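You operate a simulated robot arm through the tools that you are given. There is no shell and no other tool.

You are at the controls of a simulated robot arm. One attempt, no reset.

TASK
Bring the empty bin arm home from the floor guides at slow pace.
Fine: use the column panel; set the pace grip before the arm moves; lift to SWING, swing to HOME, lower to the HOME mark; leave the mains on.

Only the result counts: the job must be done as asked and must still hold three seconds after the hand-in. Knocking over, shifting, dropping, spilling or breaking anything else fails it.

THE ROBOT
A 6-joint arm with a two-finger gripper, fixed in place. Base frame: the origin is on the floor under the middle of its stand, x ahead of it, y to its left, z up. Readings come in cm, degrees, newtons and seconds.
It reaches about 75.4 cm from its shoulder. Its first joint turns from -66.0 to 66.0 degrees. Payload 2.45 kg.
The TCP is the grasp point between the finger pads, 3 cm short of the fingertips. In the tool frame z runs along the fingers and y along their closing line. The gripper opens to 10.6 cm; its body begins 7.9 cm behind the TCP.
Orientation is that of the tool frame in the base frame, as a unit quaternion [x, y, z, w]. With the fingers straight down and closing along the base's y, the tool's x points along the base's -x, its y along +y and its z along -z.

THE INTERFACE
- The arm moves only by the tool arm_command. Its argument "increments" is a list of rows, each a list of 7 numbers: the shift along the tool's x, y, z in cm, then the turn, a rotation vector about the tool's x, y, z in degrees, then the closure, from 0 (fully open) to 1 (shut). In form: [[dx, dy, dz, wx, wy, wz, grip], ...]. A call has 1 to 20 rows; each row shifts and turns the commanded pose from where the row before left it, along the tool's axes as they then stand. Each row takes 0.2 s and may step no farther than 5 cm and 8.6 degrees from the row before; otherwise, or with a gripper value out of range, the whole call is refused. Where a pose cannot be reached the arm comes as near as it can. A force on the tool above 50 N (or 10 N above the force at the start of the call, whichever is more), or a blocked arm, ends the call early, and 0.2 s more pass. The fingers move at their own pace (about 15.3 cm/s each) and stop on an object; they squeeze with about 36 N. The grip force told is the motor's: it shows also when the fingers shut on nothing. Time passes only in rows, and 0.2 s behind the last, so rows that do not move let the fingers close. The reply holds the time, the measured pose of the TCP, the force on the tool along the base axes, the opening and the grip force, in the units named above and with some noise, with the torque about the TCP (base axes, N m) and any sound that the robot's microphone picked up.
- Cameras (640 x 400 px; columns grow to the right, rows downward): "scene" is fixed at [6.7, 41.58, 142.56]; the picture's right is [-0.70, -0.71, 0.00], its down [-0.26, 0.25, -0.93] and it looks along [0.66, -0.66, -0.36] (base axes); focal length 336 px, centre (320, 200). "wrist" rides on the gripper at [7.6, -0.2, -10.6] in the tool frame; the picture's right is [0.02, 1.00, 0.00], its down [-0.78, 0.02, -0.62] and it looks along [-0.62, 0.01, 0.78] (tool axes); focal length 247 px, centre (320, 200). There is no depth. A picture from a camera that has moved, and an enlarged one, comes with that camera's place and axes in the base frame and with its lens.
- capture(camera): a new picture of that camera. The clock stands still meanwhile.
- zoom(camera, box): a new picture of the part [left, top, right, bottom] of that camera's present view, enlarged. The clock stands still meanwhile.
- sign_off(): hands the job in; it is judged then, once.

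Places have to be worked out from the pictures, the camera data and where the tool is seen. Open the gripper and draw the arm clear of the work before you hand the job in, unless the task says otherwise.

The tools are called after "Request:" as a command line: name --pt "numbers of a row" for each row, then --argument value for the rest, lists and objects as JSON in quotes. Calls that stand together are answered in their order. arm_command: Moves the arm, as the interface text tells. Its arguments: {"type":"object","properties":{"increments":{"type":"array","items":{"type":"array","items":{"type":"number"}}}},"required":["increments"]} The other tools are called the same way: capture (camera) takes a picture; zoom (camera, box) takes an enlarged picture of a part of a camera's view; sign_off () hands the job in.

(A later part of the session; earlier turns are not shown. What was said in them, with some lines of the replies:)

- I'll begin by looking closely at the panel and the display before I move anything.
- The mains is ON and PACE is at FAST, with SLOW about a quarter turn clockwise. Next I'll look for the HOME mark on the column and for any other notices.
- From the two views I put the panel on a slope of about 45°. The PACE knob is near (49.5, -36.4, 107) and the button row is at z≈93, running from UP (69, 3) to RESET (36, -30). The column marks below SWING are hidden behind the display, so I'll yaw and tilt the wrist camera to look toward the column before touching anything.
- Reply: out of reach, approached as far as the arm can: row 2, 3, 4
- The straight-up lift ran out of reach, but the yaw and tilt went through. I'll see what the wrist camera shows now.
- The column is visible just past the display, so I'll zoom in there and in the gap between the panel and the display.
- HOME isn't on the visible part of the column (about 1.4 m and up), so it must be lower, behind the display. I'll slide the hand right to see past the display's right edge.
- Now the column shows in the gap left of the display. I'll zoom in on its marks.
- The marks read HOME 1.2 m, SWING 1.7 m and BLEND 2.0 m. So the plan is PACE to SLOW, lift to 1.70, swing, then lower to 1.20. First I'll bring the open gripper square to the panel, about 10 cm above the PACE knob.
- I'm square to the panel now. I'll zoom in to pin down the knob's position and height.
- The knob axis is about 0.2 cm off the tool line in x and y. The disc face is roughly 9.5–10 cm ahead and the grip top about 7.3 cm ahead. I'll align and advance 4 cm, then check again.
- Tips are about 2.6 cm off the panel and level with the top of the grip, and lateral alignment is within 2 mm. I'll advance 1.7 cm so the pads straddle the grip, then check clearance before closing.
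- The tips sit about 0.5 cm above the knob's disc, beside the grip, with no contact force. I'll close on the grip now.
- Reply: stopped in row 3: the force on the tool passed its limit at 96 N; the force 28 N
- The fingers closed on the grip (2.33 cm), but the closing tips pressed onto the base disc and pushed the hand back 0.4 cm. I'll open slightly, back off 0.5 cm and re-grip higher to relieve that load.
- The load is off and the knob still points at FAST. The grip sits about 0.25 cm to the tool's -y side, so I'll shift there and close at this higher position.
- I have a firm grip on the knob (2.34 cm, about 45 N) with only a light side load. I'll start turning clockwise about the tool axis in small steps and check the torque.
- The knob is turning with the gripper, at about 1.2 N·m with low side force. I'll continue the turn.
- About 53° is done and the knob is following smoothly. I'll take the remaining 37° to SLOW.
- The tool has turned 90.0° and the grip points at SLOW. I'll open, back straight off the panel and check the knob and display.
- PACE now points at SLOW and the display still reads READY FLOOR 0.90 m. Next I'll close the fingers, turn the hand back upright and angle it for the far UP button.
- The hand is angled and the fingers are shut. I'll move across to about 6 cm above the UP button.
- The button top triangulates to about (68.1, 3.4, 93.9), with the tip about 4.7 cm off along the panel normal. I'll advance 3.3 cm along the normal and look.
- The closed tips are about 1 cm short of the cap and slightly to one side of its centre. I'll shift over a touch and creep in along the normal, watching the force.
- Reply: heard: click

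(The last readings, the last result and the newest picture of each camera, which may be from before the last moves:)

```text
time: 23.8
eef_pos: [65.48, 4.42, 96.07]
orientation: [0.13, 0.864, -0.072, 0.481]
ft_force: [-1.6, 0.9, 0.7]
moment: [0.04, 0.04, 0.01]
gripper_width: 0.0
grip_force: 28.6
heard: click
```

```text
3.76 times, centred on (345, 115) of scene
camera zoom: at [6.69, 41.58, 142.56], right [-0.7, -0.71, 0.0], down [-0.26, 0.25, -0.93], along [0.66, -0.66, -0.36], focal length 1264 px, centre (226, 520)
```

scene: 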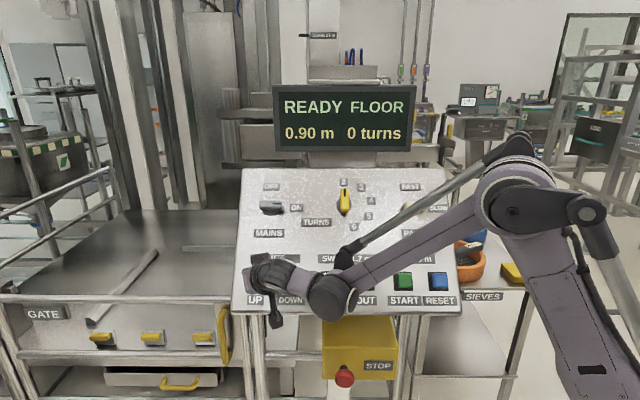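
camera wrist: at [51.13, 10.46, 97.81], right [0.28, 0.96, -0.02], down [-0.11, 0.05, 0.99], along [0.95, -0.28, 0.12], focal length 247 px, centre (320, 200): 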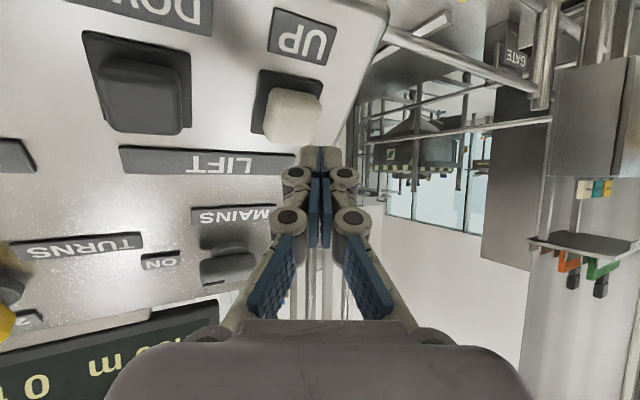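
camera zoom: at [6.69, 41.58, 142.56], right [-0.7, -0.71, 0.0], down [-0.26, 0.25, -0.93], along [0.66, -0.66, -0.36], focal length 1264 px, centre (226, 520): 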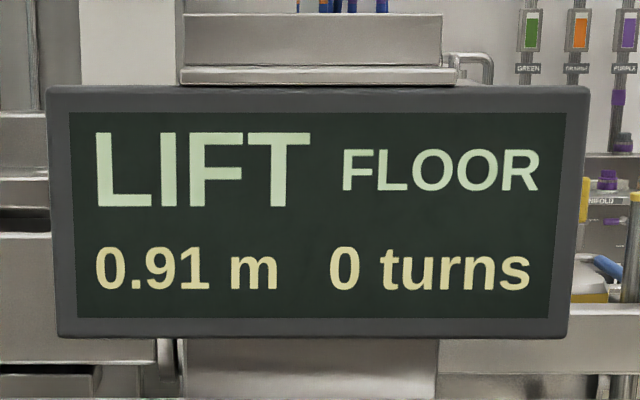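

A click was heard and the display changed to LIFT at 0.91 m, so the lift responds to UP. I'll hold still for a short moment to measure its rate.

Request:
arm_command --pt "0 0 0 0 0 0 1" --pt "0 0 0 0 0 0 1" --pt "0 0 0 0 0 0 1"

Request:
zoom --camera "scene" --box '[260, 70, 430, 160]'

```text
time: 24.6
eef_pos: [65.59, 4.52, 96.06]
orientation: [0.13, 0.864, -0.072, 0.482]
ft_force: [-2.1, 1.0, 0.5]
moment: [0.01, 0.01, -0.02]
gripper_width: 0.0
grip_force: 28.7
```

```text
3.76 times, centred on (345, 115) of scene
camera zoom: at [6.69, 41.58, 142.56], right [-0.7, -0.71, 0.0], down [-0.26, 0.25, -0.93], along [0.66, -0.66, -0.36], focal length 1264 px, centre (226, 520)
```

zoom: 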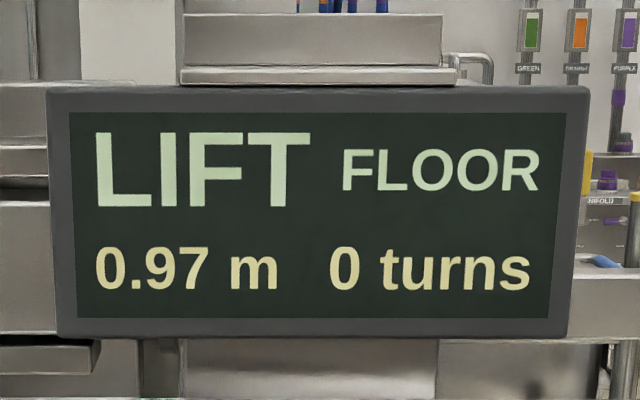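

It rises about 0.08 m/s. Before going near 1.7 m I'll release the button to learn whether it is hold-to-run and how it stops.

Request:
arm_command --pt "-0.2 0.28 -0.72 0 0 0 1" --pt "0 0 0 0 0 0 1"

Request:
zoom --camera "scene" --box '[260, 70, 430, 160]'

```text
time: 25.2
eef_pos: [65.2, 4.79, 96.6]
orientation: [0.129, 0.864, -0.072, 0.481]
ft_force: [0.3, 0.2, -0.3]
moment: [-0.02, -0.03, 0.02]
gripper_width: 0.0
grip_force: 28.6
```

```text
3.76 times, centred on (345, 115) of scene
camera zoom: at [6.7, 41.58, 142.56], right [-0.7, -0.71, 0.0], down [-0.26, 0.25, -0.93], along [0.66, -0.66, -0.36], focal length 1264 px, centre (226, 520)
```

zoom: 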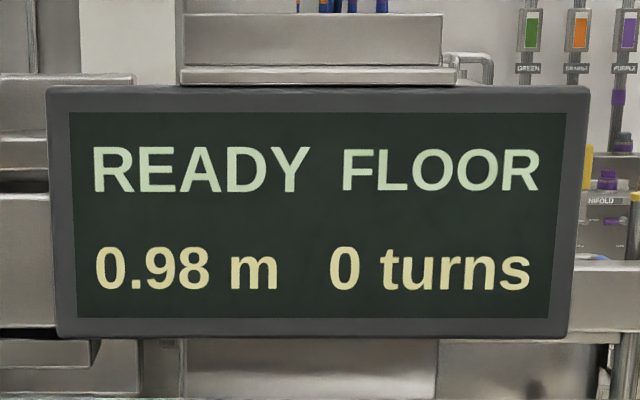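

It is hold-to-run and stops within about 1 cm of release, now READY at 0.98 m. I'll press again and hold about 4 s.

Request:
arm_command --pt "0.2 -0.28 0.75 0 0 0 1" --pt "0 0 0 0 0 0 1" --pt "0 0 0 0 0 0 1" --pt "0 0 0 0 0 0 1" --pt "0 0 0 0 0 0 1" --pt "0 0 0 0 0 0 1" --pt "0 0 0 0 0 0 1" --pt "0 0 0 0 0 0 1" --pt "0 0 0 0 0 0 1" --pt "0 0 0 0 0 0 1" --pt "0 0 0 0 0 0 1" --pt "0 0 0 0 0 0 1" --pt "0 0 0 0 0 0 1" --pt "0 0 0 0 0 0 1" --pt "0 0 0 0 0 0 1" --pt "0 0 0 0 0 0 1" --pt "0 0 0 0 0 0 1" --pt "0 0 0 0 0 0 1" --pt "0 0 0 0 0 0 1" --pt "0 0 0 0 0 0 1"

Request:
zoom --camera "scene" --box '[260, 70, 430, 160]'

Request:
capture --camera "scene"

```text
time: 29.4
eef_pos: [65.52, 4.23, 96.06]
orientation: [0.13, 0.864, -0.073, 0.482]
ft_force: [-1.2, 1.7, 1.6]
moment: [-0.01, 0.05, 0.0]
gripper_width: 0.02
grip_force: 28.6
heard: click
```

```text
3.76 times, centred on (345, 115) of scene
camera zoom: at [6.69, 41.58, 142.56], right [-0.7, -0.71, 0.0], down [-0.26, 0.25, -0.93], along [0.66, -0.66, -0.36], focal length 1264 px, centre (226, 520)
```

zoom: 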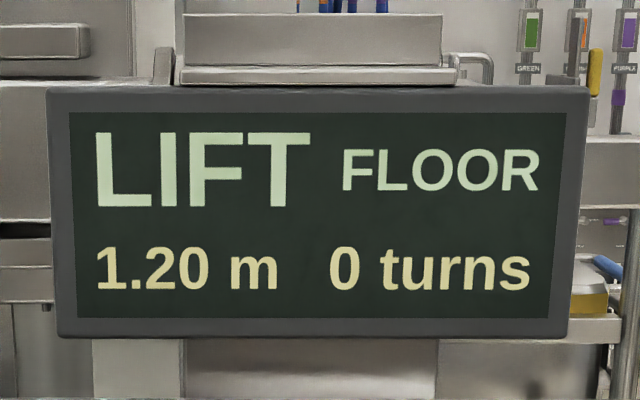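

```text
taken
```

scene: 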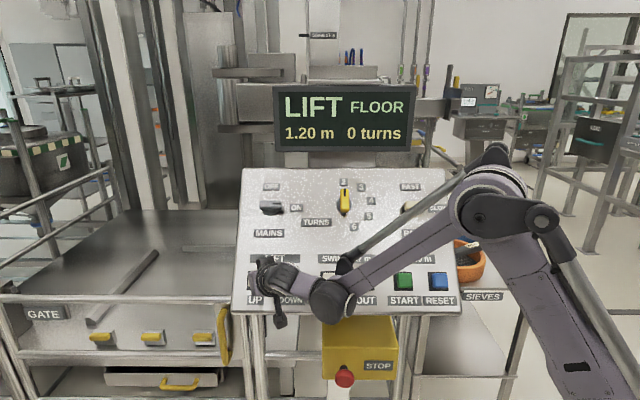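

The display reads 1.20 m and the arm is visibly rising, at roughly 0.06 m/s. I'll keep holding for another 20 rows.

Request:
arm_command --pt "0 0 0 0 0 0 1" --pt "0 0 0 0 0 0 1" --pt "0 0 0 0 0 0 1" --pt "0 0 0 0 0 0 1" --pt "0 0 0 0 0 0 1" --pt "0 0 0 0 0 0 1" --pt "0 0 0 0 0 0 1" --pt "0 0 0 0 0 0 1" --pt "0 0 0 0 0 0 1" --pt "0 0 0 0 0 0 1" --pt "0 0 0 0 0 0 1" --pt "0 0 0 0 0 0 1" --pt "0 0 0 0 0 0 1" --pt "0 0 0 0 0 0 1" --pt "0 0 0 0 0 0 1" --pt "0 0 0 0 0 0 1" --pt "0 0 0 0 0 0 1" --pt "0 0 0 0 0 0 1" --pt "0 0 0 0 0 0 1" --pt "0 0 0 0 0 0 1"

Request:
zoom --camera "scene" --box '[260, 70, 430, 160]'

```text
time: 33.6
eef_pos: [65.49, 4.22, 95.92]
orientation: [0.13, 0.863, -0.072, 0.482]
ft_force: [-1.7, 1.3, 2.1]
moment: [-0.03, -0.01, -0.05]
gripper_width: 0.01
grip_force: 28.3
```

```text
3.76 times, centred on (345, 115) of scene
camera zoom: at [6.69, 41.58, 142.56], right [-0.7, -0.71, 0.0], down [-0.26, 0.25, -0.93], along [0.66, -0.66, -0.36], focal length 1264 px, centre (226, 520)
```

zoom: 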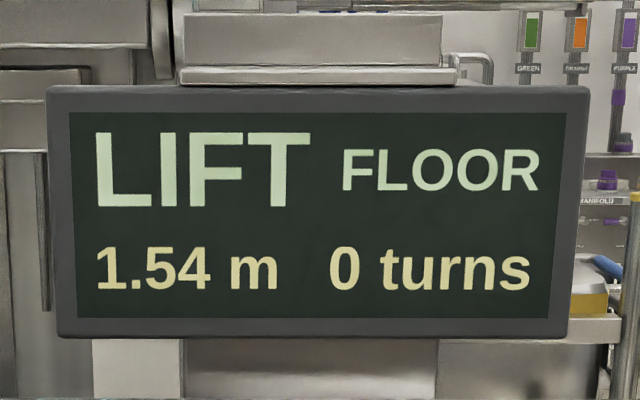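

It runs at 0.08 m/s and now reads 1.54 m. I'll hold about 1.4 s more to reach roughly 1.65, then do the last bit with a timed release.

Request:
arm_command --pt "0 0 0 0 0 0 1" --pt "0 0 0 0 0 0 1" --pt "0 0 0 0 0 0 1" --pt "0 0 0 0 0 0 1" --pt "0 0 0 0 0 0 1" --pt "0 0 0 0 0 0 1"

Request:
zoom --camera "scene" --box '[260, 70, 430, 160]'

```text
time: 35.0
eef_pos: [65.44, 4.28, 96.07]
orientation: [0.13, 0.864, -0.073, 0.482]
ft_force: [-1.9, 1.7, 2.3]
moment: [-0.01, 0.0, -0.01]
gripper_width: 0.0
grip_force: 28.8
```

```text
3.76 times, centred on (345, 115) of scene
camera zoom: at [6.69, 41.58, 142.56], right [-0.7, -0.71, 0.0], down [-0.26, 0.25, -0.93], along [0.66, -0.66, -0.36], focal length 1264 px, centre (226, 520)
```

zoom: 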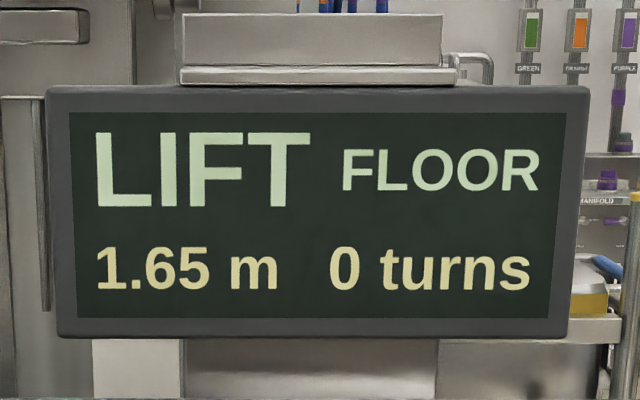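

It reads 1.65 m. I'll hold 0.4 s more and release, which should land near 1.69–1.70.

Request:
arm_command --pt "0 0 0 0 0 0 1" --pt "0 0 0 0 0 0 1" --pt "-0.2 0.28 -0.72 0 0 0 1" --pt "0 0 0 0 0 0 1"

Request:
zoom --camera "scene" --box '[260, 70, 430, 160]'

Request:
capture --camera "scene"

```text
time: 36.0
eef_pos: [65.0, 4.77, 96.55]
orientation: [0.131, 0.864, -0.073, 0.481]
ft_force: [-0.8, -0.2, 0.1]
moment: [0.03, 0.0, 0.0]
gripper_width: 0.0
grip_force: 28.5
```

```text
3.76 times, centred on (345, 115) of scene
camera zoom: at [6.7, 41.58, 142.56], right [-0.7, -0.71, 0.0], down [-0.26, 0.25, -0.93], along [0.66, -0.66, -0.36], focal length 1264 px, centre (226, 520)
```

zoom: 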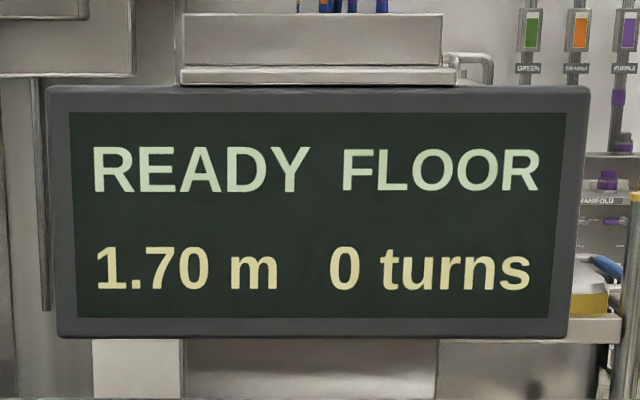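

```text
taken
```

scene: 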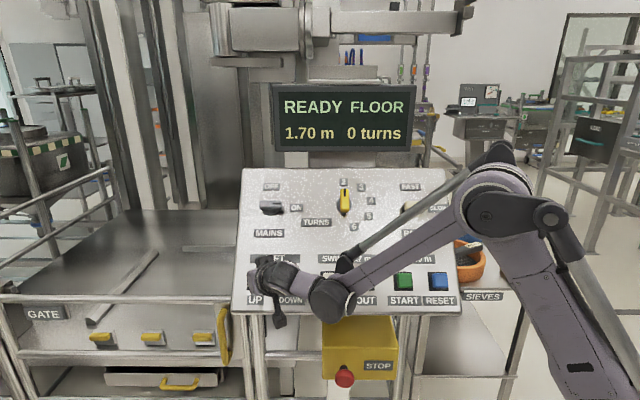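

READY at exactly 1.70 m, which is the SWING mark. I'll lift clear and slide 18.6 cm along the row to hover over IN, the inward swing from the floor position toward home.

Request:
arm_command --pt "-0.89 1.21 -3.16 0 0 0 1" --pt "1.17 -4.09 -1.9 0 0 0 1" --pt "1.17 -4.09 -1.9 0 0 0 1" --pt "1.17 -4.09 -1.9 0 0 0 1" --pt "1.17 -4.09 -1.9 0 0 0 1" --pt "0 0 0 0 0 0 1"

Request:
capture --camera "wrist"

Request:
capture --camera "scene"

```text
time: 37.4
eef_pos: [50.05, -6.76, 98.81]
orientation: [0.13, 0.864, -0.073, 0.482]
ft_force: [-0.2, -0.5, 0.3]
moment: [0.0, 0.01, 0.01]
gripper_width: 0.01
grip_force: 28.3
```

```text
taken
camera wrist: at [37.47, -3.08, 97.83], right [0.28, 0.96, -0.02], down [-0.11, 0.05, 0.99], along [0.95, -0.28, 0.12], focal length 247 px, centre (320, 200)
```

wrist: 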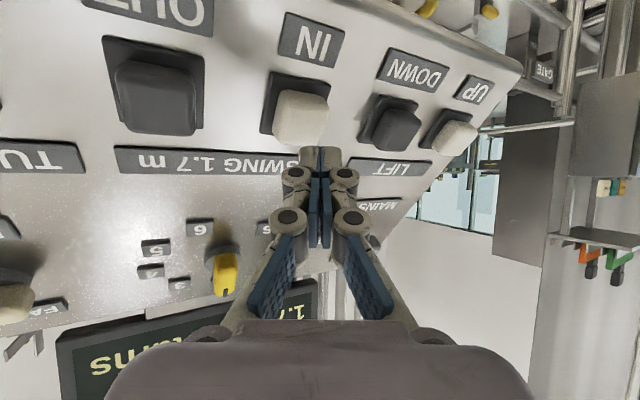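

```text
taken
```

scene: 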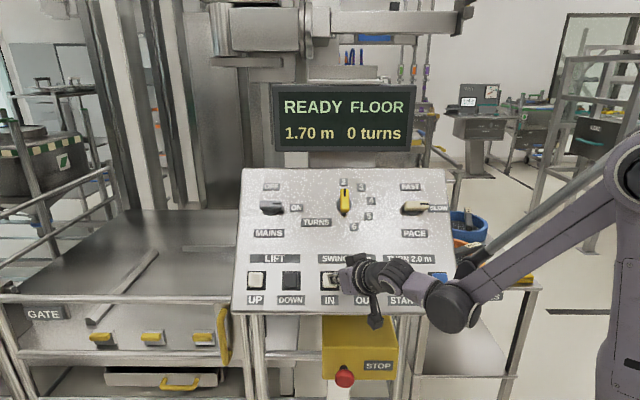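

The IN cap sits almost where UP did in the equivalent hover view. I'll approach 3.2 cm along the normal, then check before pressing.

Request:
arm_command --pt "0.4 -0.55 1.45 0 0 0 1" --pt "0.4 -0.55 1.45 0 0 0 1" --pt "0 0 0 0 0 0 1"

Request:
zoom --camera "wrist" --box '[200, 20, 440, 220]'

```text
time: 38.2
eef_pos: [51.74, -8.17, 96.47]
orientation: [0.13, 0.864, -0.073, 0.482]
ft_force: [0.2, 0.7, 0.6]
moment: [-0.01, -0.01, 0.0]
gripper_width: 0.0
grip_force: 28.3
```

```text
2.00 times, centred on (320, 120) of wrist
camera zoom: at [39.19, -4.53, 95.72], right [0.28, 0.96, -0.02], down [-0.11, 0.05, 0.99], along [0.95, -0.28, 0.12], focal length 494 px, centre (320, 360)
```

zoom: 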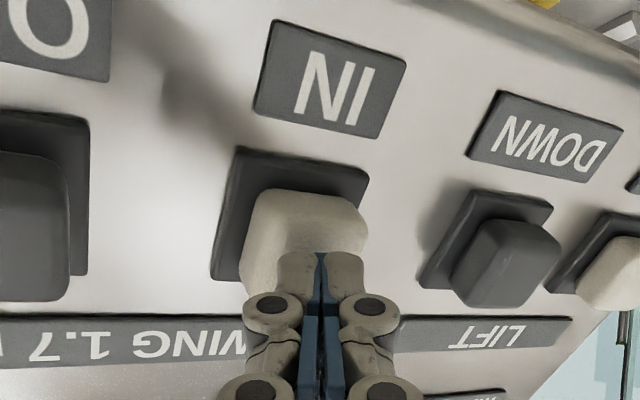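

The view matches the one just before UP clicked. I'll press IN with two small 0.3 cm steps and read the display at once.

Request:
arm_command --pt "0.08 -0.1 0.27 0 0 0 1" --pt "0.08 -0.1 0.27 0 0 0 1"

Request:
zoom --camera "scene" --box '[260, 70, 430, 160]'

Request:
capture --camera "scene"

```text
time: 38.8
eef_pos: [51.94, -8.49, 96.31]
orientation: [0.131, 0.864, -0.074, 0.481]
ft_force: [-1.3, 0.1, 1.8]
moment: [0.03, -0.03, 0.01]
gripper_width: 0.0
grip_force: 28.8
```

```text
3.76 times, centred on (345, 115) of scene
camera zoom: at [6.7, 41.58, 142.56], right [-0.7, -0.71, 0.0], down [-0.26, 0.25, -0.93], along [0.66, -0.66, -0.36], focal length 1264 px, centre (226, 520)
```

zoom: 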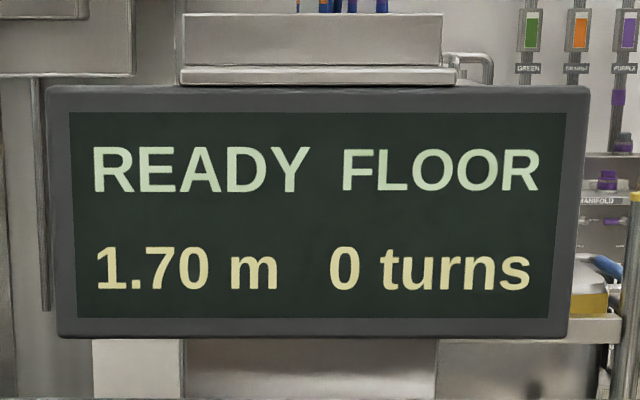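

```text
taken
```

scene: 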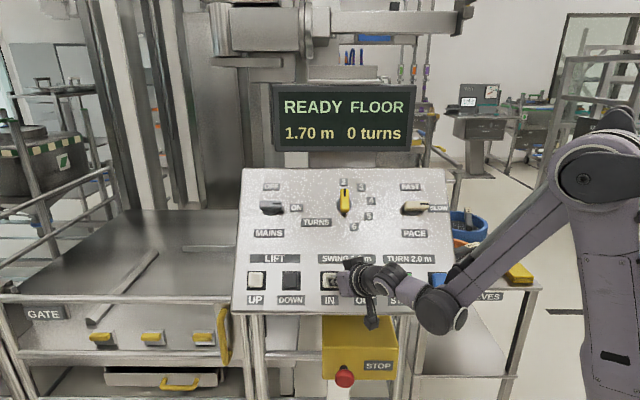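

There's light contact but no click yet. I'll press another 0.3 cm.

Request:
arm_command --pt "0.08 -0.1 0.27 0 0 0 1" --pt "0 0 0 0 0 0 1"

Request:
zoom --camera "scene" --box '[260, 70, 430, 160]'

```text
time: 39.4
eef_pos: [52.22, -8.55, 96.17]
orientation: [0.131, 0.863, -0.073, 0.482]
ft_force: [-0.6, 2.7, 0.7]
moment: [0.02, -0.01, 0.05]
gripper_width: 0.01
grip_force: 28.7
```

```text
3.76 times, centred on (345, 115) of scene
camera zoom: at [6.7, 41.59, 142.55], right [-0.7, -0.71, 0.0], down [-0.26, 0.25, -0.93], along [0.66, -0.66, -0.36], focal length 1264 px, centre (226, 520)
```

zoom: 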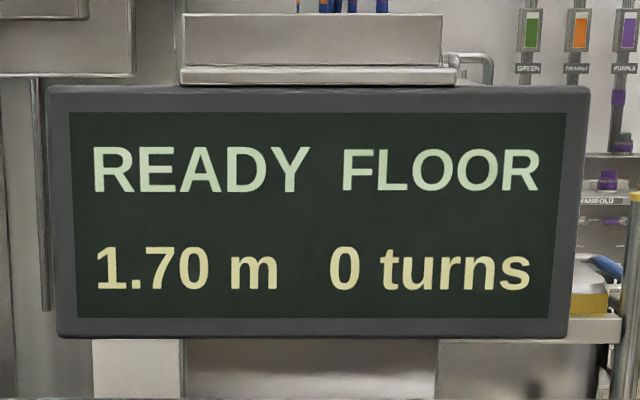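

Force is about 2.8 N and still no click. I'll press a little further.

Request:
arm_command --pt "0.06 -0.08 0.2 0 0 0 1" --pt "0 0 0 0 0 0 1"

Request:
zoom --camera "scene" --box '[260, 70, 430, 160]'

Request:
capture --camera "scene"

```text
time: 40.0
eef_pos: [52.23, -8.77, 95.93]
orientation: [0.13, 0.864, -0.073, 0.481]
ft_force: [-1.8, 1.1, 2.4]
moment: [0.0, 0.01, 0.01]
gripper_width: 0.0
grip_force: 28.7
heard: click
```

```text
3.76 times, centred on (345, 115) of scene
camera zoom: at [6.69, 41.58, 142.55], right [-0.7, -0.71, 0.0], down [-0.26, 0.25, -0.93], along [0.66, -0.66, -0.36], focal length 1264 px, centre (226, 520)
```

zoom: 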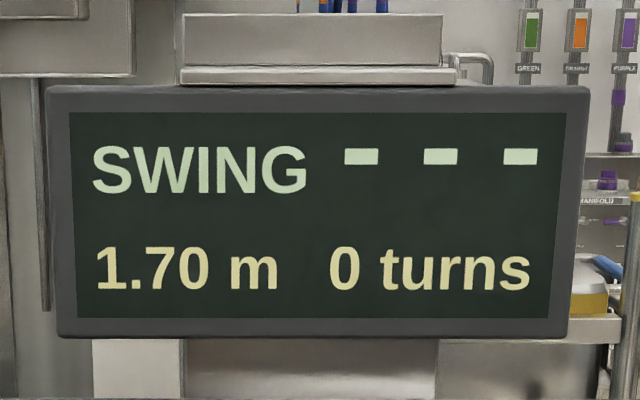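

```text
taken
```

scene: 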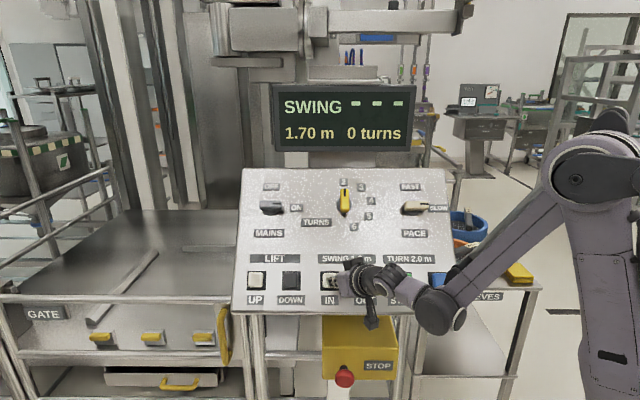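

SWING has started and the display shows dashes between positions. I'll hold in short steps, watching for HOME.

Request:
arm_command --pt "0 0 0 0 0 0 1" --pt "0 0 0 0 0 0 1" --pt "0 0 0 0 0 0 1" --pt "0 0 0 0 0 0 1" --pt "0 0 0 0 0 0 1"

Request:
capture --camera "scene"

```text
time: 41.2
eef_pos: [52.23, -8.65, 95.94]
orientation: [0.13, 0.864, -0.073, 0.482]
ft_force: [-1.9, 2.6, 2.1]
moment: [0.02, 0.03, 0.0]
gripper_width: 0.0
grip_force: 28.9
```

```text
taken
```

scene: 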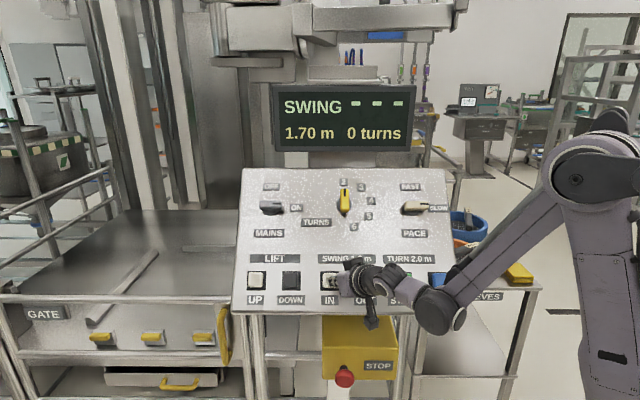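

The bin arm is visibly swinging toward the column and still reads SWING. I'll keep holding.

Request:
arm_command --pt "0 0 0 0 0 0 1" --pt "0 0 0 0 0 0 1" --pt "0 0 0 0 0 0 1" --pt "0 0 0 0 0 0 1" --pt "0 0 0 0 0 0 1" --pt "0 0 0 0 0 0 1" --pt "0 0 0 0 0 0 1" --pt "0 0 0 0 0 0 1" --pt "0 0 0 0 0 0 1"

Request:
capture --camera "scene"

```text
time: 43.2
eef_pos: [52.26, -8.74, 95.94]
orientation: [0.129, 0.864, -0.072, 0.482]
ft_force: [-1.6, 1.0, 2.0]
moment: [0.04, 0.05, 0.01]
gripper_width: 0.01
grip_force: 29.0
```

```text
taken
```

scene: 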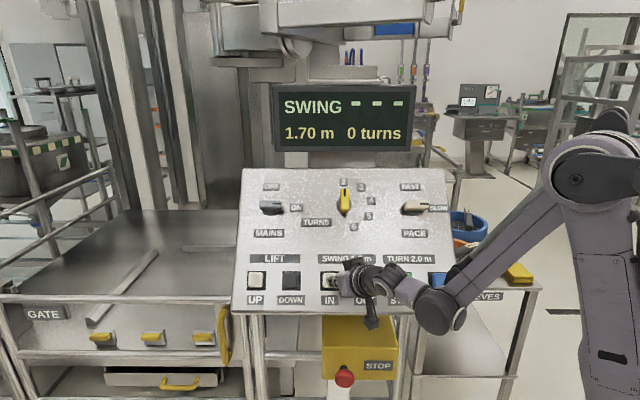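

It's still swinging steadily at 1.70 m. I'll continue holding.

Request:
arm_command --pt "0 0 0 0 0 0 1" --pt "0 0 0 0 0 0 1" --pt "0 0 0 0 0 0 1" --pt "0 0 0 0 0 0 1" --pt "0 0 0 0 0 0 1" --pt "0 0 0 0 0 0 1" --pt "0 0 0 0 0 0 1" --pt "0 0 0 0 0 0 1" --pt "0 0 0 0 0 0 1"

Request:
capture --camera "scene"

```text
time: 45.2
eef_pos: [52.16, -8.7, 95.84]
orientation: [0.129, 0.864, -0.072, 0.482]
ft_force: [-1.2, 1.2, 2.2]
moment: [0.03, 0.0, 0.0]
gripper_width: 0.01
grip_force: 28.8
```

```text
taken
```

scene: 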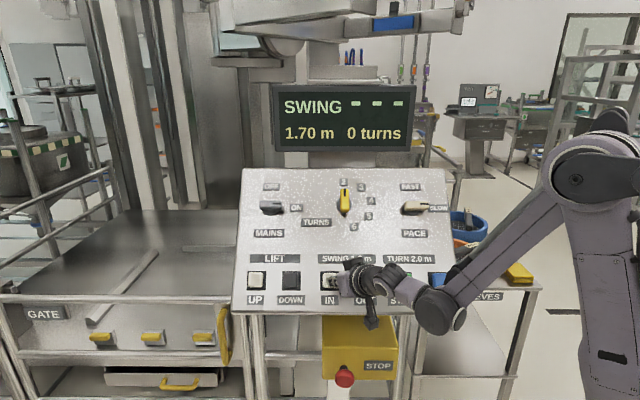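

The arm keeps rotating and the display still shows SWING. I'll hold on and keep checking.

Request:
arm_command --pt "0 0 0 0 0 0 1" --pt "0 0 0 0 0 0 1" --pt "0 0 0 0 0 0 1" --pt "0 0 0 0 0 0 1" --pt "0 0 0 0 0 0 1" --pt "0 0 0 0 0 0 1" --pt "0 0 0 0 0 0 1" --pt "0 0 0 0 0 0 1" --pt "0 0 0 0 0 0 1"

Request:
capture --camera "scene"

```text
time: 47.2
eef_pos: [52.12, -8.73, 95.83]
orientation: [0.129, 0.864, -0.072, 0.481]
ft_force: [-0.8, 1.1, 2.2]
moment: [0.0, 0.01, 0.0]
gripper_width: 0.0
grip_force: 29.2
```

```text
taken
```

scene: 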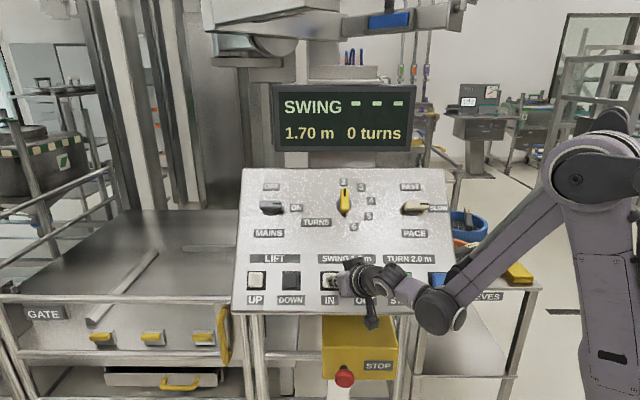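

No change in state yet, and the press is steady at about 2.5 N. I'll continue holding.

Request:
arm_command --pt "0 0 0 0 0 0 1" --pt "0 0 0 0 0 0 1" --pt "0 0 0 0 0 0 1" --pt "0 0 0 0 0 0 1" --pt "0 0 0 0 0 0 1" --pt "0 0 0 0 0 0 1" --pt "0 0 0 0 0 0 1" --pt "0 0 0 0 0 0 1" --pt "0 0 0 0 0 0 1"

Request:
capture --camera "scene"

```text
time: 49.2
eef_pos: [52.14, -8.69, 95.9]
orientation: [0.13, 0.864, -0.072, 0.482]
ft_force: [-2.3, 1.3, 1.1]
moment: [0.02, 0.03, 0.02]
gripper_width: 0.0
grip_force: 28.2
```

```text
taken
```

scene: 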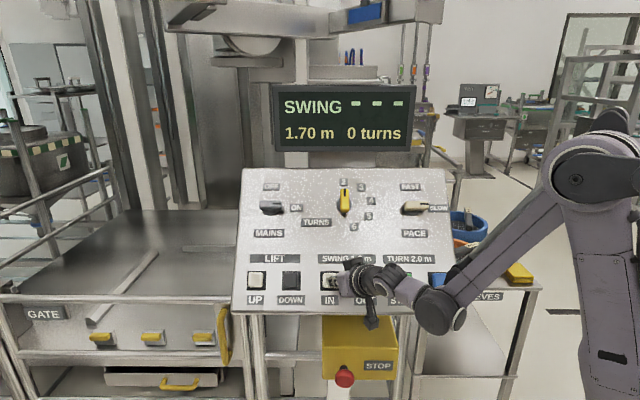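

Still SWING, and the arm is now pointing toward the camera side. I'll keep holding with checks.

Request:
arm_command --pt "0 0 0 0 0 0 1" --pt "0 0 0 0 0 0 1" --pt "0 0 0 0 0 0 1" --pt "0 0 0 0 0 0 1" --pt "0 0 0 0 0 0 1" --pt "0 0 0 0 0 0 1" --pt "0 0 0 0 0 0 1"

Request:
capture --camera "scene"

```text
time: 50.8
eef_pos: [52.2, -8.79, 95.92]
orientation: [0.13, 0.863, -0.072, 0.483]
ft_force: [-1.5, 1.7, 2.4]
moment: [0.0, 0.0, 0.04]
gripper_width: 0.0
grip_force: 28.4
```

```text
taken
```

scene: 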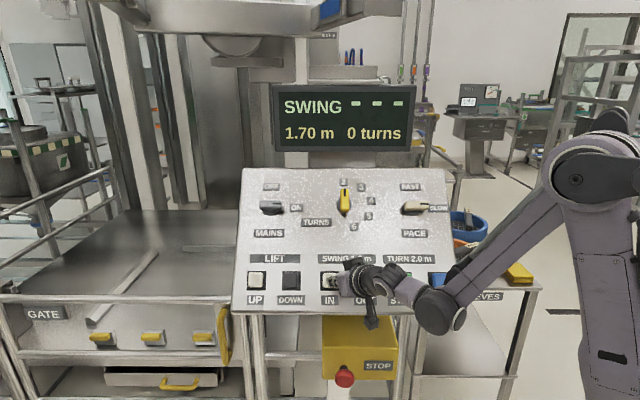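

The arm is still swinging past the front. I'll continue with regular checks.

Request:
arm_command --pt "0 0 0 0 0 0 1" --pt "0 0 0 0 0 0 1" --pt "0 0 0 0 0 0 1" --pt "0 0 0 0 0 0 1" --pt "0 0 0 0 0 0 1" --pt "0 0 0 0 0 0 1" --pt "0 0 0 0 0 0 1"

Request:
capture --camera "scene"

```text
time: 52.4
eef_pos: [52.23, -8.72, 95.89]
orientation: [0.13, 0.864, -0.073, 0.482]
ft_force: [-2.0, 1.2, 1.0]
moment: [0.01, 0.0, 0.01]
gripper_width: 0.03
grip_force: 28.6
```

```text
taken
```

scene: 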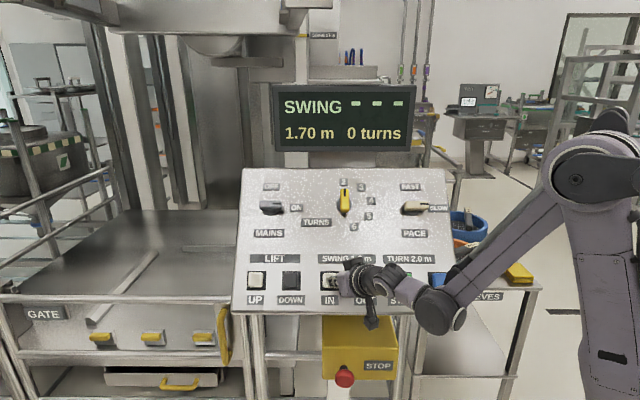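

Still in SWING, moving left over the gated bay. I'll hold on.

Request:
arm_command --pt "0 0 0 0 0 0 1" --pt "0 0 0 0 0 0 1" --pt "0 0 0 0 0 0 1" --pt "0 0 0 0 0 0 1" --pt "0 0 0 0 0 0 1" --pt "0 0 0 0 0 0 1" --pt "0 0 0 0 0 0 1"

Request:
capture --camera "scene"

```text
time: 54.0
eef_pos: [52.08, -8.65, 95.8]
orientation: [0.13, 0.864, -0.072, 0.481]
ft_force: [-1.6, 1.9, 1.0]
moment: [0.0, 0.01, -0.01]
gripper_width: 0.0
grip_force: 29.1
```

```text
taken
```

scene: 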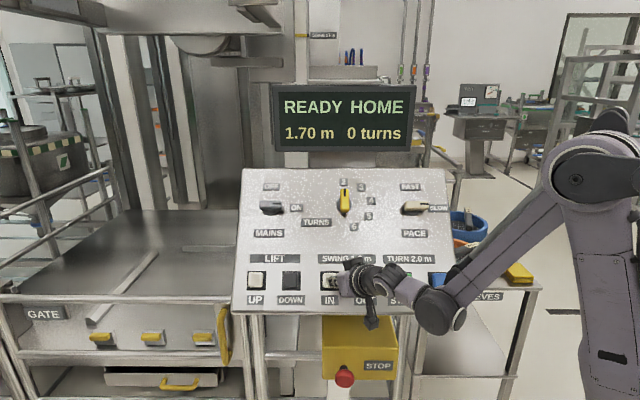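

READY HOME at 1.70 m, so the swing ended on its own at HOME. I'll release IN, lift clear and shift 9.75 cm over to DOWN.

Request:
arm_command --pt "-1.07 1.45 -3.8 0 0 0 1" --pt "-1.23 4.28 1.99 0 0 0 1" --pt "-1.23 4.28 1.99 0 0 0 1" --pt "0 0 0 0 0 0 1"

Request:
capture --camera "wrist"

Request:
capture --camera "scene"

```text
time: 55.0
eef_pos: [57.13, 0.35, 98.78]
orientation: [0.13, 0.864, -0.073, 0.481]
ft_force: [-1.0, 0.6, -0.2]
moment: [0.0, 0.01, 0.02]
gripper_width: 0.02
grip_force: 28.8
```

```text
taken
camera wrist: at [44.5, 3.94, 97.96], right [0.28, 0.96, -0.02], down [-0.11, 0.05, 0.99], along [0.95, -0.28, 0.12], focal length 247 px, centre (320, 200)
```

wrist: 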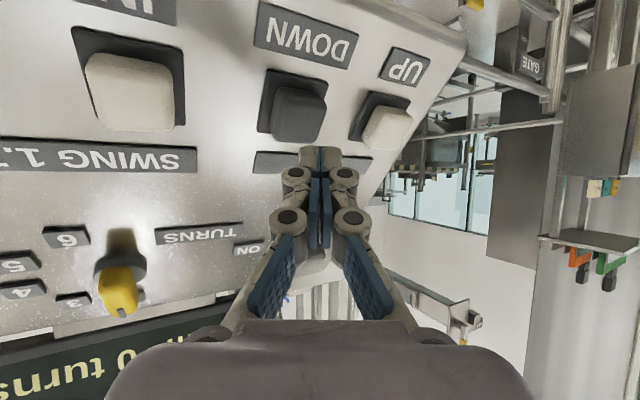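

```text
taken
```

scene: 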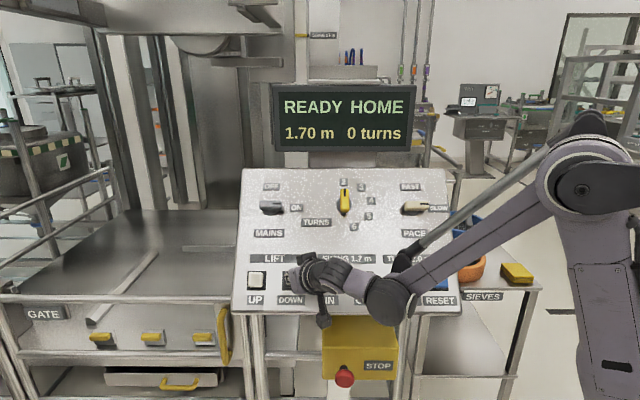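

The DOWN cap is lined up the same way and the display holds at READY HOME 1.70 m. I'll approach and press in small steps.

Request:
arm_command --pt "0.4 -0.55 1.45 0 0 0 1" --pt "0.4 -0.55 1.45 0 0 0 1" --pt "0 0 0 0 0 0 1"

Request:
zoom --camera "wrist" --box '[200, 20, 440, 220]'

```text
time: 55.8
eef_pos: [58.67, -1.36, 96.64]
orientation: [0.131, 0.864, -0.073, 0.48]
ft_force: [-0.7, -0.2, 0.4]
moment: [0.0, 0.0, -0.04]
gripper_width: 0.0
grip_force: 28.5
```

```text
2.00 times, centred on (320, 120) of wrist
camera zoom: at [46.15, 2.38, 95.78], right [0.28, 0.96, -0.02], down [-0.11, 0.05, 0.99], along [0.95, -0.28, 0.12], focal length 494 px, centre (320, 360)
```

zoom: 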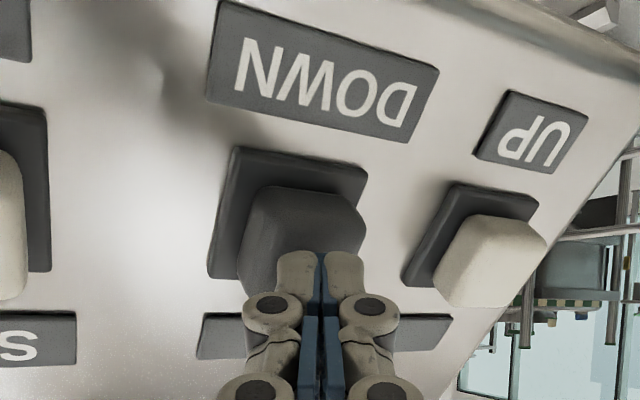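

It's aligned on the DOWN cap with no contact yet. I'll press in by about 1.1 cm, the travel IN needed, and read the display.

Request:
arm_command --pt "0.08 -0.1 0.27 0 0 0 1" --pt "0.08 -0.1 0.27 0 0 0 1" --pt "0.08 -0.1 0.27 0 0 0 1" --pt "0.05 -0.07 0.18 0 0 0 1"

Request:
zoom --camera "scene" --box '[260, 70, 430, 160]'

```text
time: 56.8
eef_pos: [59.21, -1.81, 95.91]
orientation: [0.13, 0.864, -0.072, 0.482]
ft_force: [-0.2, 0.6, 2.1]
moment: [0.0, -0.02, -0.02]
gripper_width: 0.02
grip_force: 28.6
heard: click
```

```text
3.76 times, centred on (345, 115) of scene
camera zoom: at [6.69, 41.58, 142.56], right [-0.7, -0.71, 0.0], down [-0.26, 0.25, -0.93], along [0.66, -0.66, -0.36], focal length 1264 px, centre (226, 520)
```

zoom: 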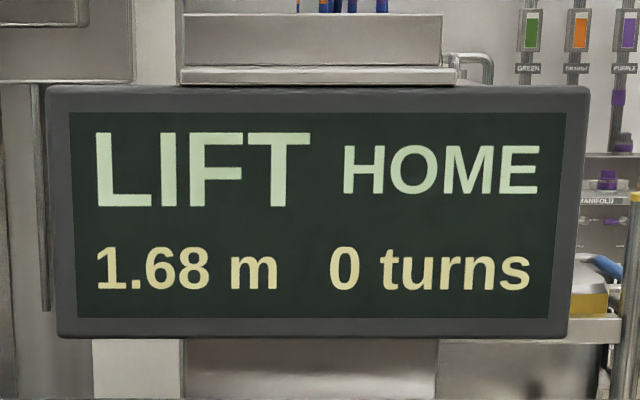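

Click, and LIFT HOME is lowering at 1.68 m. I'll hold about 3 s to reach roughly 1.44, then check the surroundings.

Request:
arm_command --pt "0 0 0 0 0 0 1" --pt "0 0 0 0 0 0 1" --pt "0 0 0 0 0 0 1" --pt "0 0 0 0 0 0 1" --pt "0 0 0 0 0 0 1" --pt "0 0 0 0 0 0 1" --pt "0 0 0 0 0 0 1" --pt "0 0 0 0 0 0 1" --pt "0 0 0 0 0 0 1" --pt "0 0 0 0 0 0 1" --pt "0 0 0 0 0 0 1" --pt "0 0 0 0 0 0 1" --pt "0 0 0 0 0 0 1" --pt "0 0 0 0 0 0 1"

Request:
capture --camera "scene"

```text
time: 59.8
eef_pos: [59.15, -1.86, 96.01]
orientation: [0.129, 0.863, -0.072, 0.482]
ft_force: [-0.8, 1.1, 2.4]
moment: [-0.01, 0.01, -0.03]
gripper_width: 0.0
grip_force: 28.5
```

```text
taken
```

scene: 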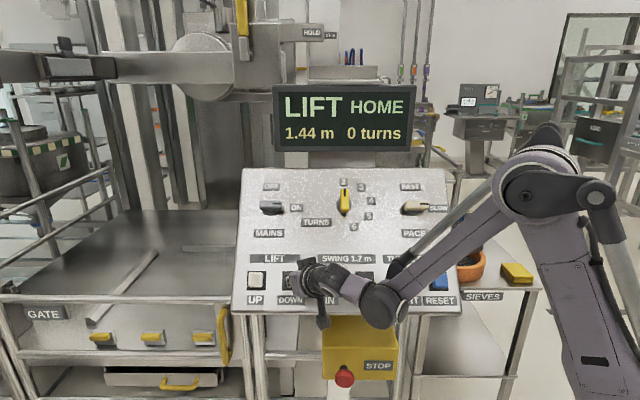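

Now at 1.44 m, with the arm coming down over the left bay. A "HOLD" label and yellow handle have come into view, so I'll zoom in while the clock stands still.

Request:
zoom --camera "scene" --box '[200, 0, 360, 100]'

Request:
zoom --camera "scene" --box '[0, 0, 240, 150]'

```text
4.00 times, centred on (280, 50) of scene
camera zoom: at [6.69, 41.58, 142.56], right [-0.7, -0.71, 0.0], down [-0.26, 0.25, -0.93], along [0.66, -0.66, -0.36], focal length 1344 px, centre (480, 800)
```

zoom: 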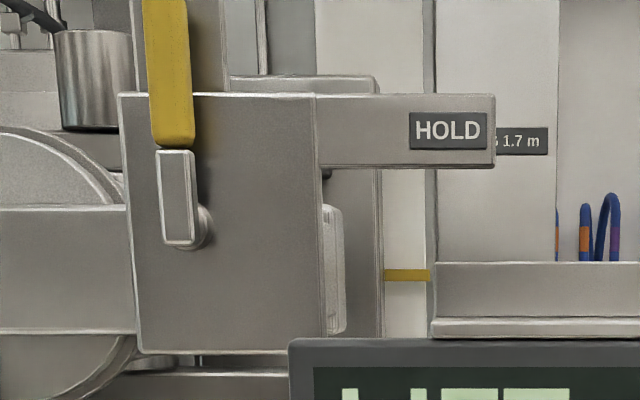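

```text
2.67 times, centred on (120, 75) of scene
camera zoom: at [6.69, 41.58, 142.56], right [-0.7, -0.71, 0.0], down [-0.26, 0.25, -0.93], along [0.66, -0.66, -0.36], focal length 896 px, centre (853, 533)
```

zoom: 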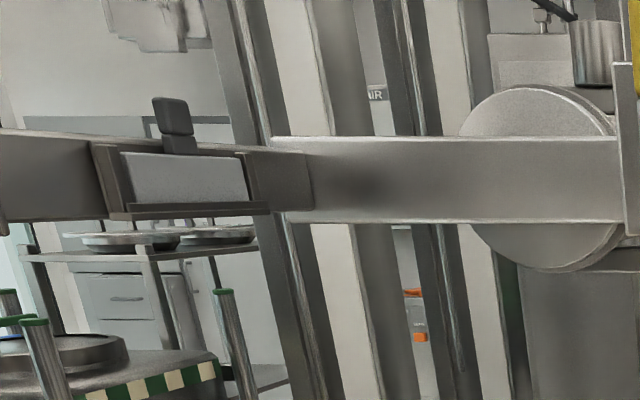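

That's just the arm's own clamp lever, which isn't part of this job. I'll keep lowering for about 2.4 s, to roughly 1.25 m.

Request:
arm_command --pt "0 0 0 0 0 0 1" --pt "0 0 0 0 0 0 1" --pt "0 0 0 0 0 0 1" --pt "0 0 0 0 0 0 1" --pt "0 0 0 0 0 0 1" --pt "0 0 0 0 0 0 1" --pt "0 0 0 0 0 0 1" --pt "0 0 0 0 0 0 1" --pt "0 0 0 0 0 0 1" --pt "0 0 0 0 0 0 1" --pt "0 0 0 0 0 0 1"

Request:
zoom --camera "scene" --box '[260, 70, 430, 160]'

Request:
capture --camera "scene"

```text
time: 62.2
eef_pos: [59.27, -1.87, 95.9]
orientation: [0.13, 0.863, -0.073, 0.482]
ft_force: [-1.5, 1.0, 2.3]
moment: [-0.01, 0.02, -0.02]
gripper_width: 0.03
grip_force: 28.3
```

```text
3.76 times, centred on (345, 115) of scene
camera zoom: at [6.69, 41.58, 142.55], right [-0.7, -0.71, 0.0], down [-0.26, 0.25, -0.93], along [0.66, -0.66, -0.36], focal length 1264 px, centre (226, 520)
```

zoom: 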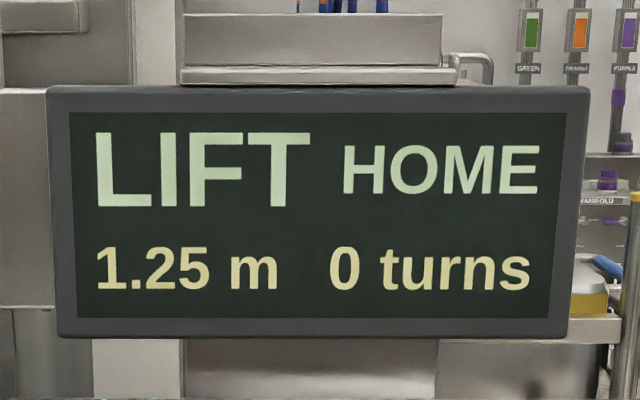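

```text
taken
```

scene: 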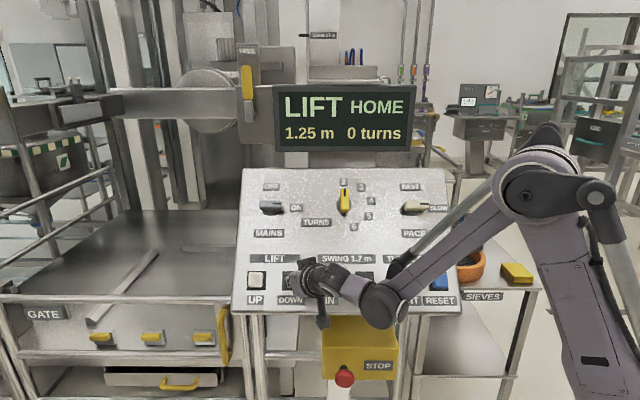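

It reads 1.25 m, the same gap I had on the way up. I'll hold 0.4 s more and release, which moved exactly 0.05 m before.

Request:
arm_command --pt "0 0 0 0 0 0 1" --pt "0 0 0 0 0 0 1" --pt "-0.2 0.28 -0.72 0 0 0 1" --pt "0 0 0 0 0 0 1"

Request:
zoom --camera "scene" --box '[260, 70, 430, 160]'

```text
time: 63.2
eef_pos: [58.83, -1.31, 96.39]
orientation: [0.13, 0.864, -0.073, 0.481]
ft_force: [0.1, 0.4, -0.6]
moment: [0.0, 0.01, 0.02]
gripper_width: 0.0
grip_force: 28.5
```

```text
3.76 times, centred on (345, 115) of scene
camera zoom: at [6.7, 41.58, 142.56], right [-0.7, -0.71, 0.0], down [-0.26, 0.25, -0.93], along [0.66, -0.66, -0.36], focal length 1264 px, centre (226, 520)
```

zoom: 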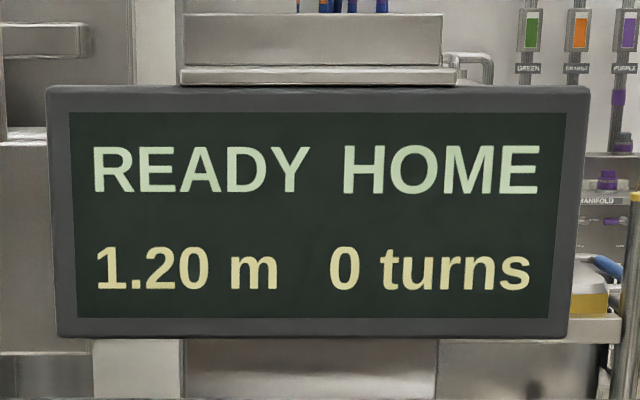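

READY HOME at 1.20 m, right on the HOME mark. Now I'll back straight off the panel, draw the arm clear and open the gripper.

Request:
arm_command --pt "-1.14 1.56 -4.07 0 0 0 1" --pt "-1.14 1.56 -4.07 0 0 0 1" --pt "-1.18 -2.18 -3.96 0 0 0 1" --pt "-1.18 -2.18 -3.96 0 0 0 0.6" --pt "-1.18 -2.18 -3.96 0 0 0 0.3" --pt "-1.18 -2.18 -3.96 0 0 0 0" --pt "-1.18 -2.18 -3.96 0 0 0 0" --pt "0 0 0 0 0 0 0" --pt "0 0 0 0 0 0 0"

Request:
capture --camera "scene"

Request:
zoom --camera "scene" --box '[220, 70, 470, 320]'

Request:
capture --camera "wrist"

```text
time: 65.2
eef_pos: [37.9, -3.06, 118.03]
orientation: [0.129, 0.864, -0.072, 0.482]
ft_force: [-0.7, -0.4, 0.2]
moment: [-0.02, 0.01, -0.02]
gripper_width: 10.56
grip_force: 0.0
```

```text
taken
```

scene: 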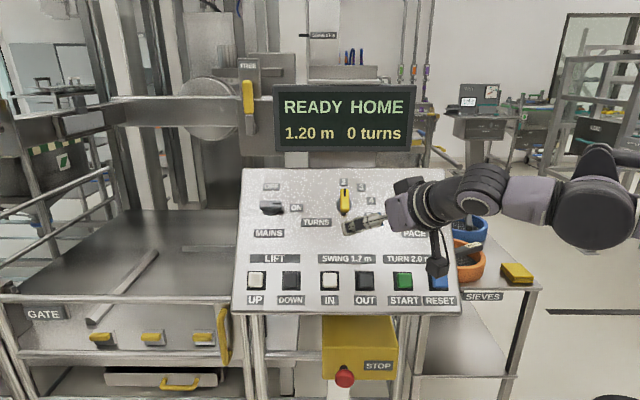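

```text
1.60 times, centred on (345, 195) of scene
camera zoom: at [6.7, 41.58, 142.56], right [-0.7, -0.71, 0.0], down [-0.26, 0.25, -0.93], along [0.66, -0.66, -0.36], focal length 537 px, centre (280, 208)
```

zoom: 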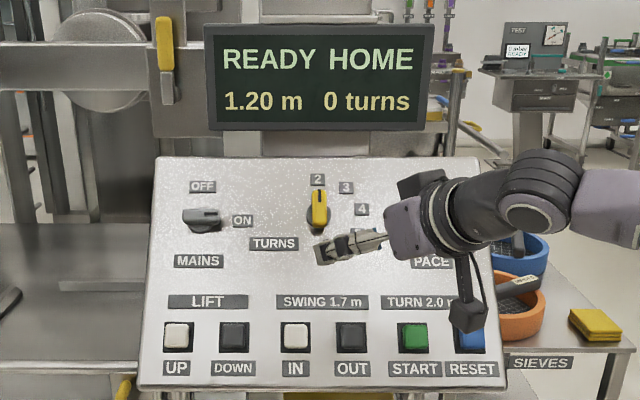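

```text
taken
camera wrist: at [25.32, 0.58, 117.03], right [0.28, 0.96, -0.02], down [-0.11, 0.05, 0.99], along [0.95, -0.28, 0.12], focal length 247 px, centre (320, 200)
```

wrist: 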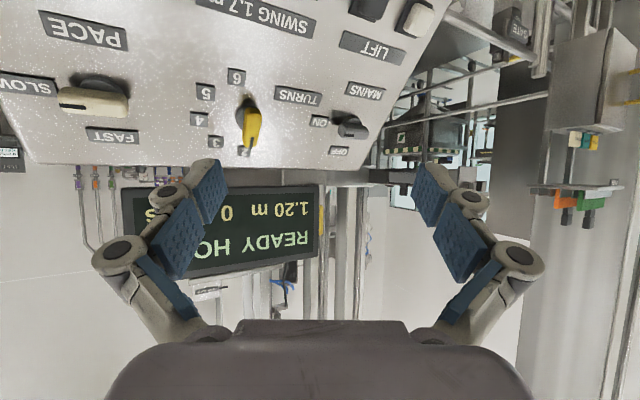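

The display holds READY HOME 1.20 m, PACE is on SLOW, mains is ON, TURNS is untouched and the gripper is open. I'll retreat a bit farther from the panel and do a last check.

Request:
arm_command --pt "-2 0 -4 0 0 0 0" --pt "-2 0 -4 0 0 0 0" --pt "0 0 0 0 0 0 0" --pt "0 0 0 0 0 0 0"

Request:
capture --camera "scene"

Request:
zoom --camera "scene" --box '[260, 70, 430, 160]'

```text
time: 66.2
eef_pos: [33.18, -1.9, 125.55]
orientation: [0.13, 0.864, -0.072, 0.481]
ft_force: [-0.2, -0.7, -0.1]
moment: [0.0, -0.01, 0.01]
gripper_width: 10.58
grip_force: 0.0
```

```text
taken
```

scene: 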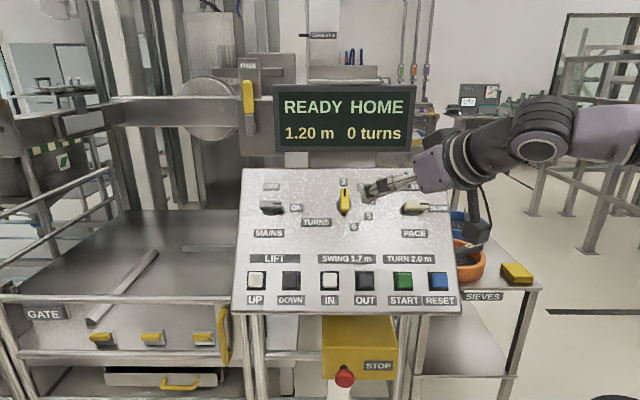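

```text
3.76 times, centred on (345, 115) of scene
camera zoom: at [6.7, 41.58, 142.56], right [-0.7, -0.71, 0.0], down [-0.26, 0.25, -0.93], along [0.66, -0.66, -0.36], focal length 1264 px, centre (226, 520)
```

zoom: 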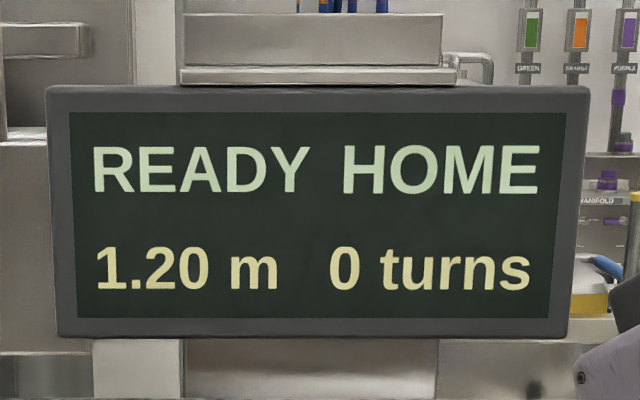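

The bin arm is stationary at READY HOME 1.20 m, pace is SLOW, mains is ON, and the robot is clear with its gripper open. I'm handing in the job.

Request:
sign_off

```text
The job is handed in.
```

The empty bin arm is home: the display reads READY HOME at 1.20 m, which is the HOME mark on the column. I've handed the job in.

- **Pace:** I turned the PACE grip from FAST to SLOW before the bin arm moved. My first grip on the knob pressed its base and tripped the force limit (96 N), so I backed off and gripped again higher up. The knob turned normally after that.
- **Lift:** I held UP from 0.90 m and stopped at 1.70 m, the SWING mark. I released once at 0.98 m to check that the arm stops when the button is let go.
- **Swing:** I held IN until the display changed from FLOOR to HOME. The swing stopped there on its own.
- **Lower:** I held DOWN and released at 1.20 m.
- **Panel and robot:** The mains is still on, and I didn't touch TURNS, START, RESET or STOP. The gripper is open and the robot is clear of the panel.

The 1.20 m comes from the display. I didn't check the arm's pointer against the mark on the column by camera.
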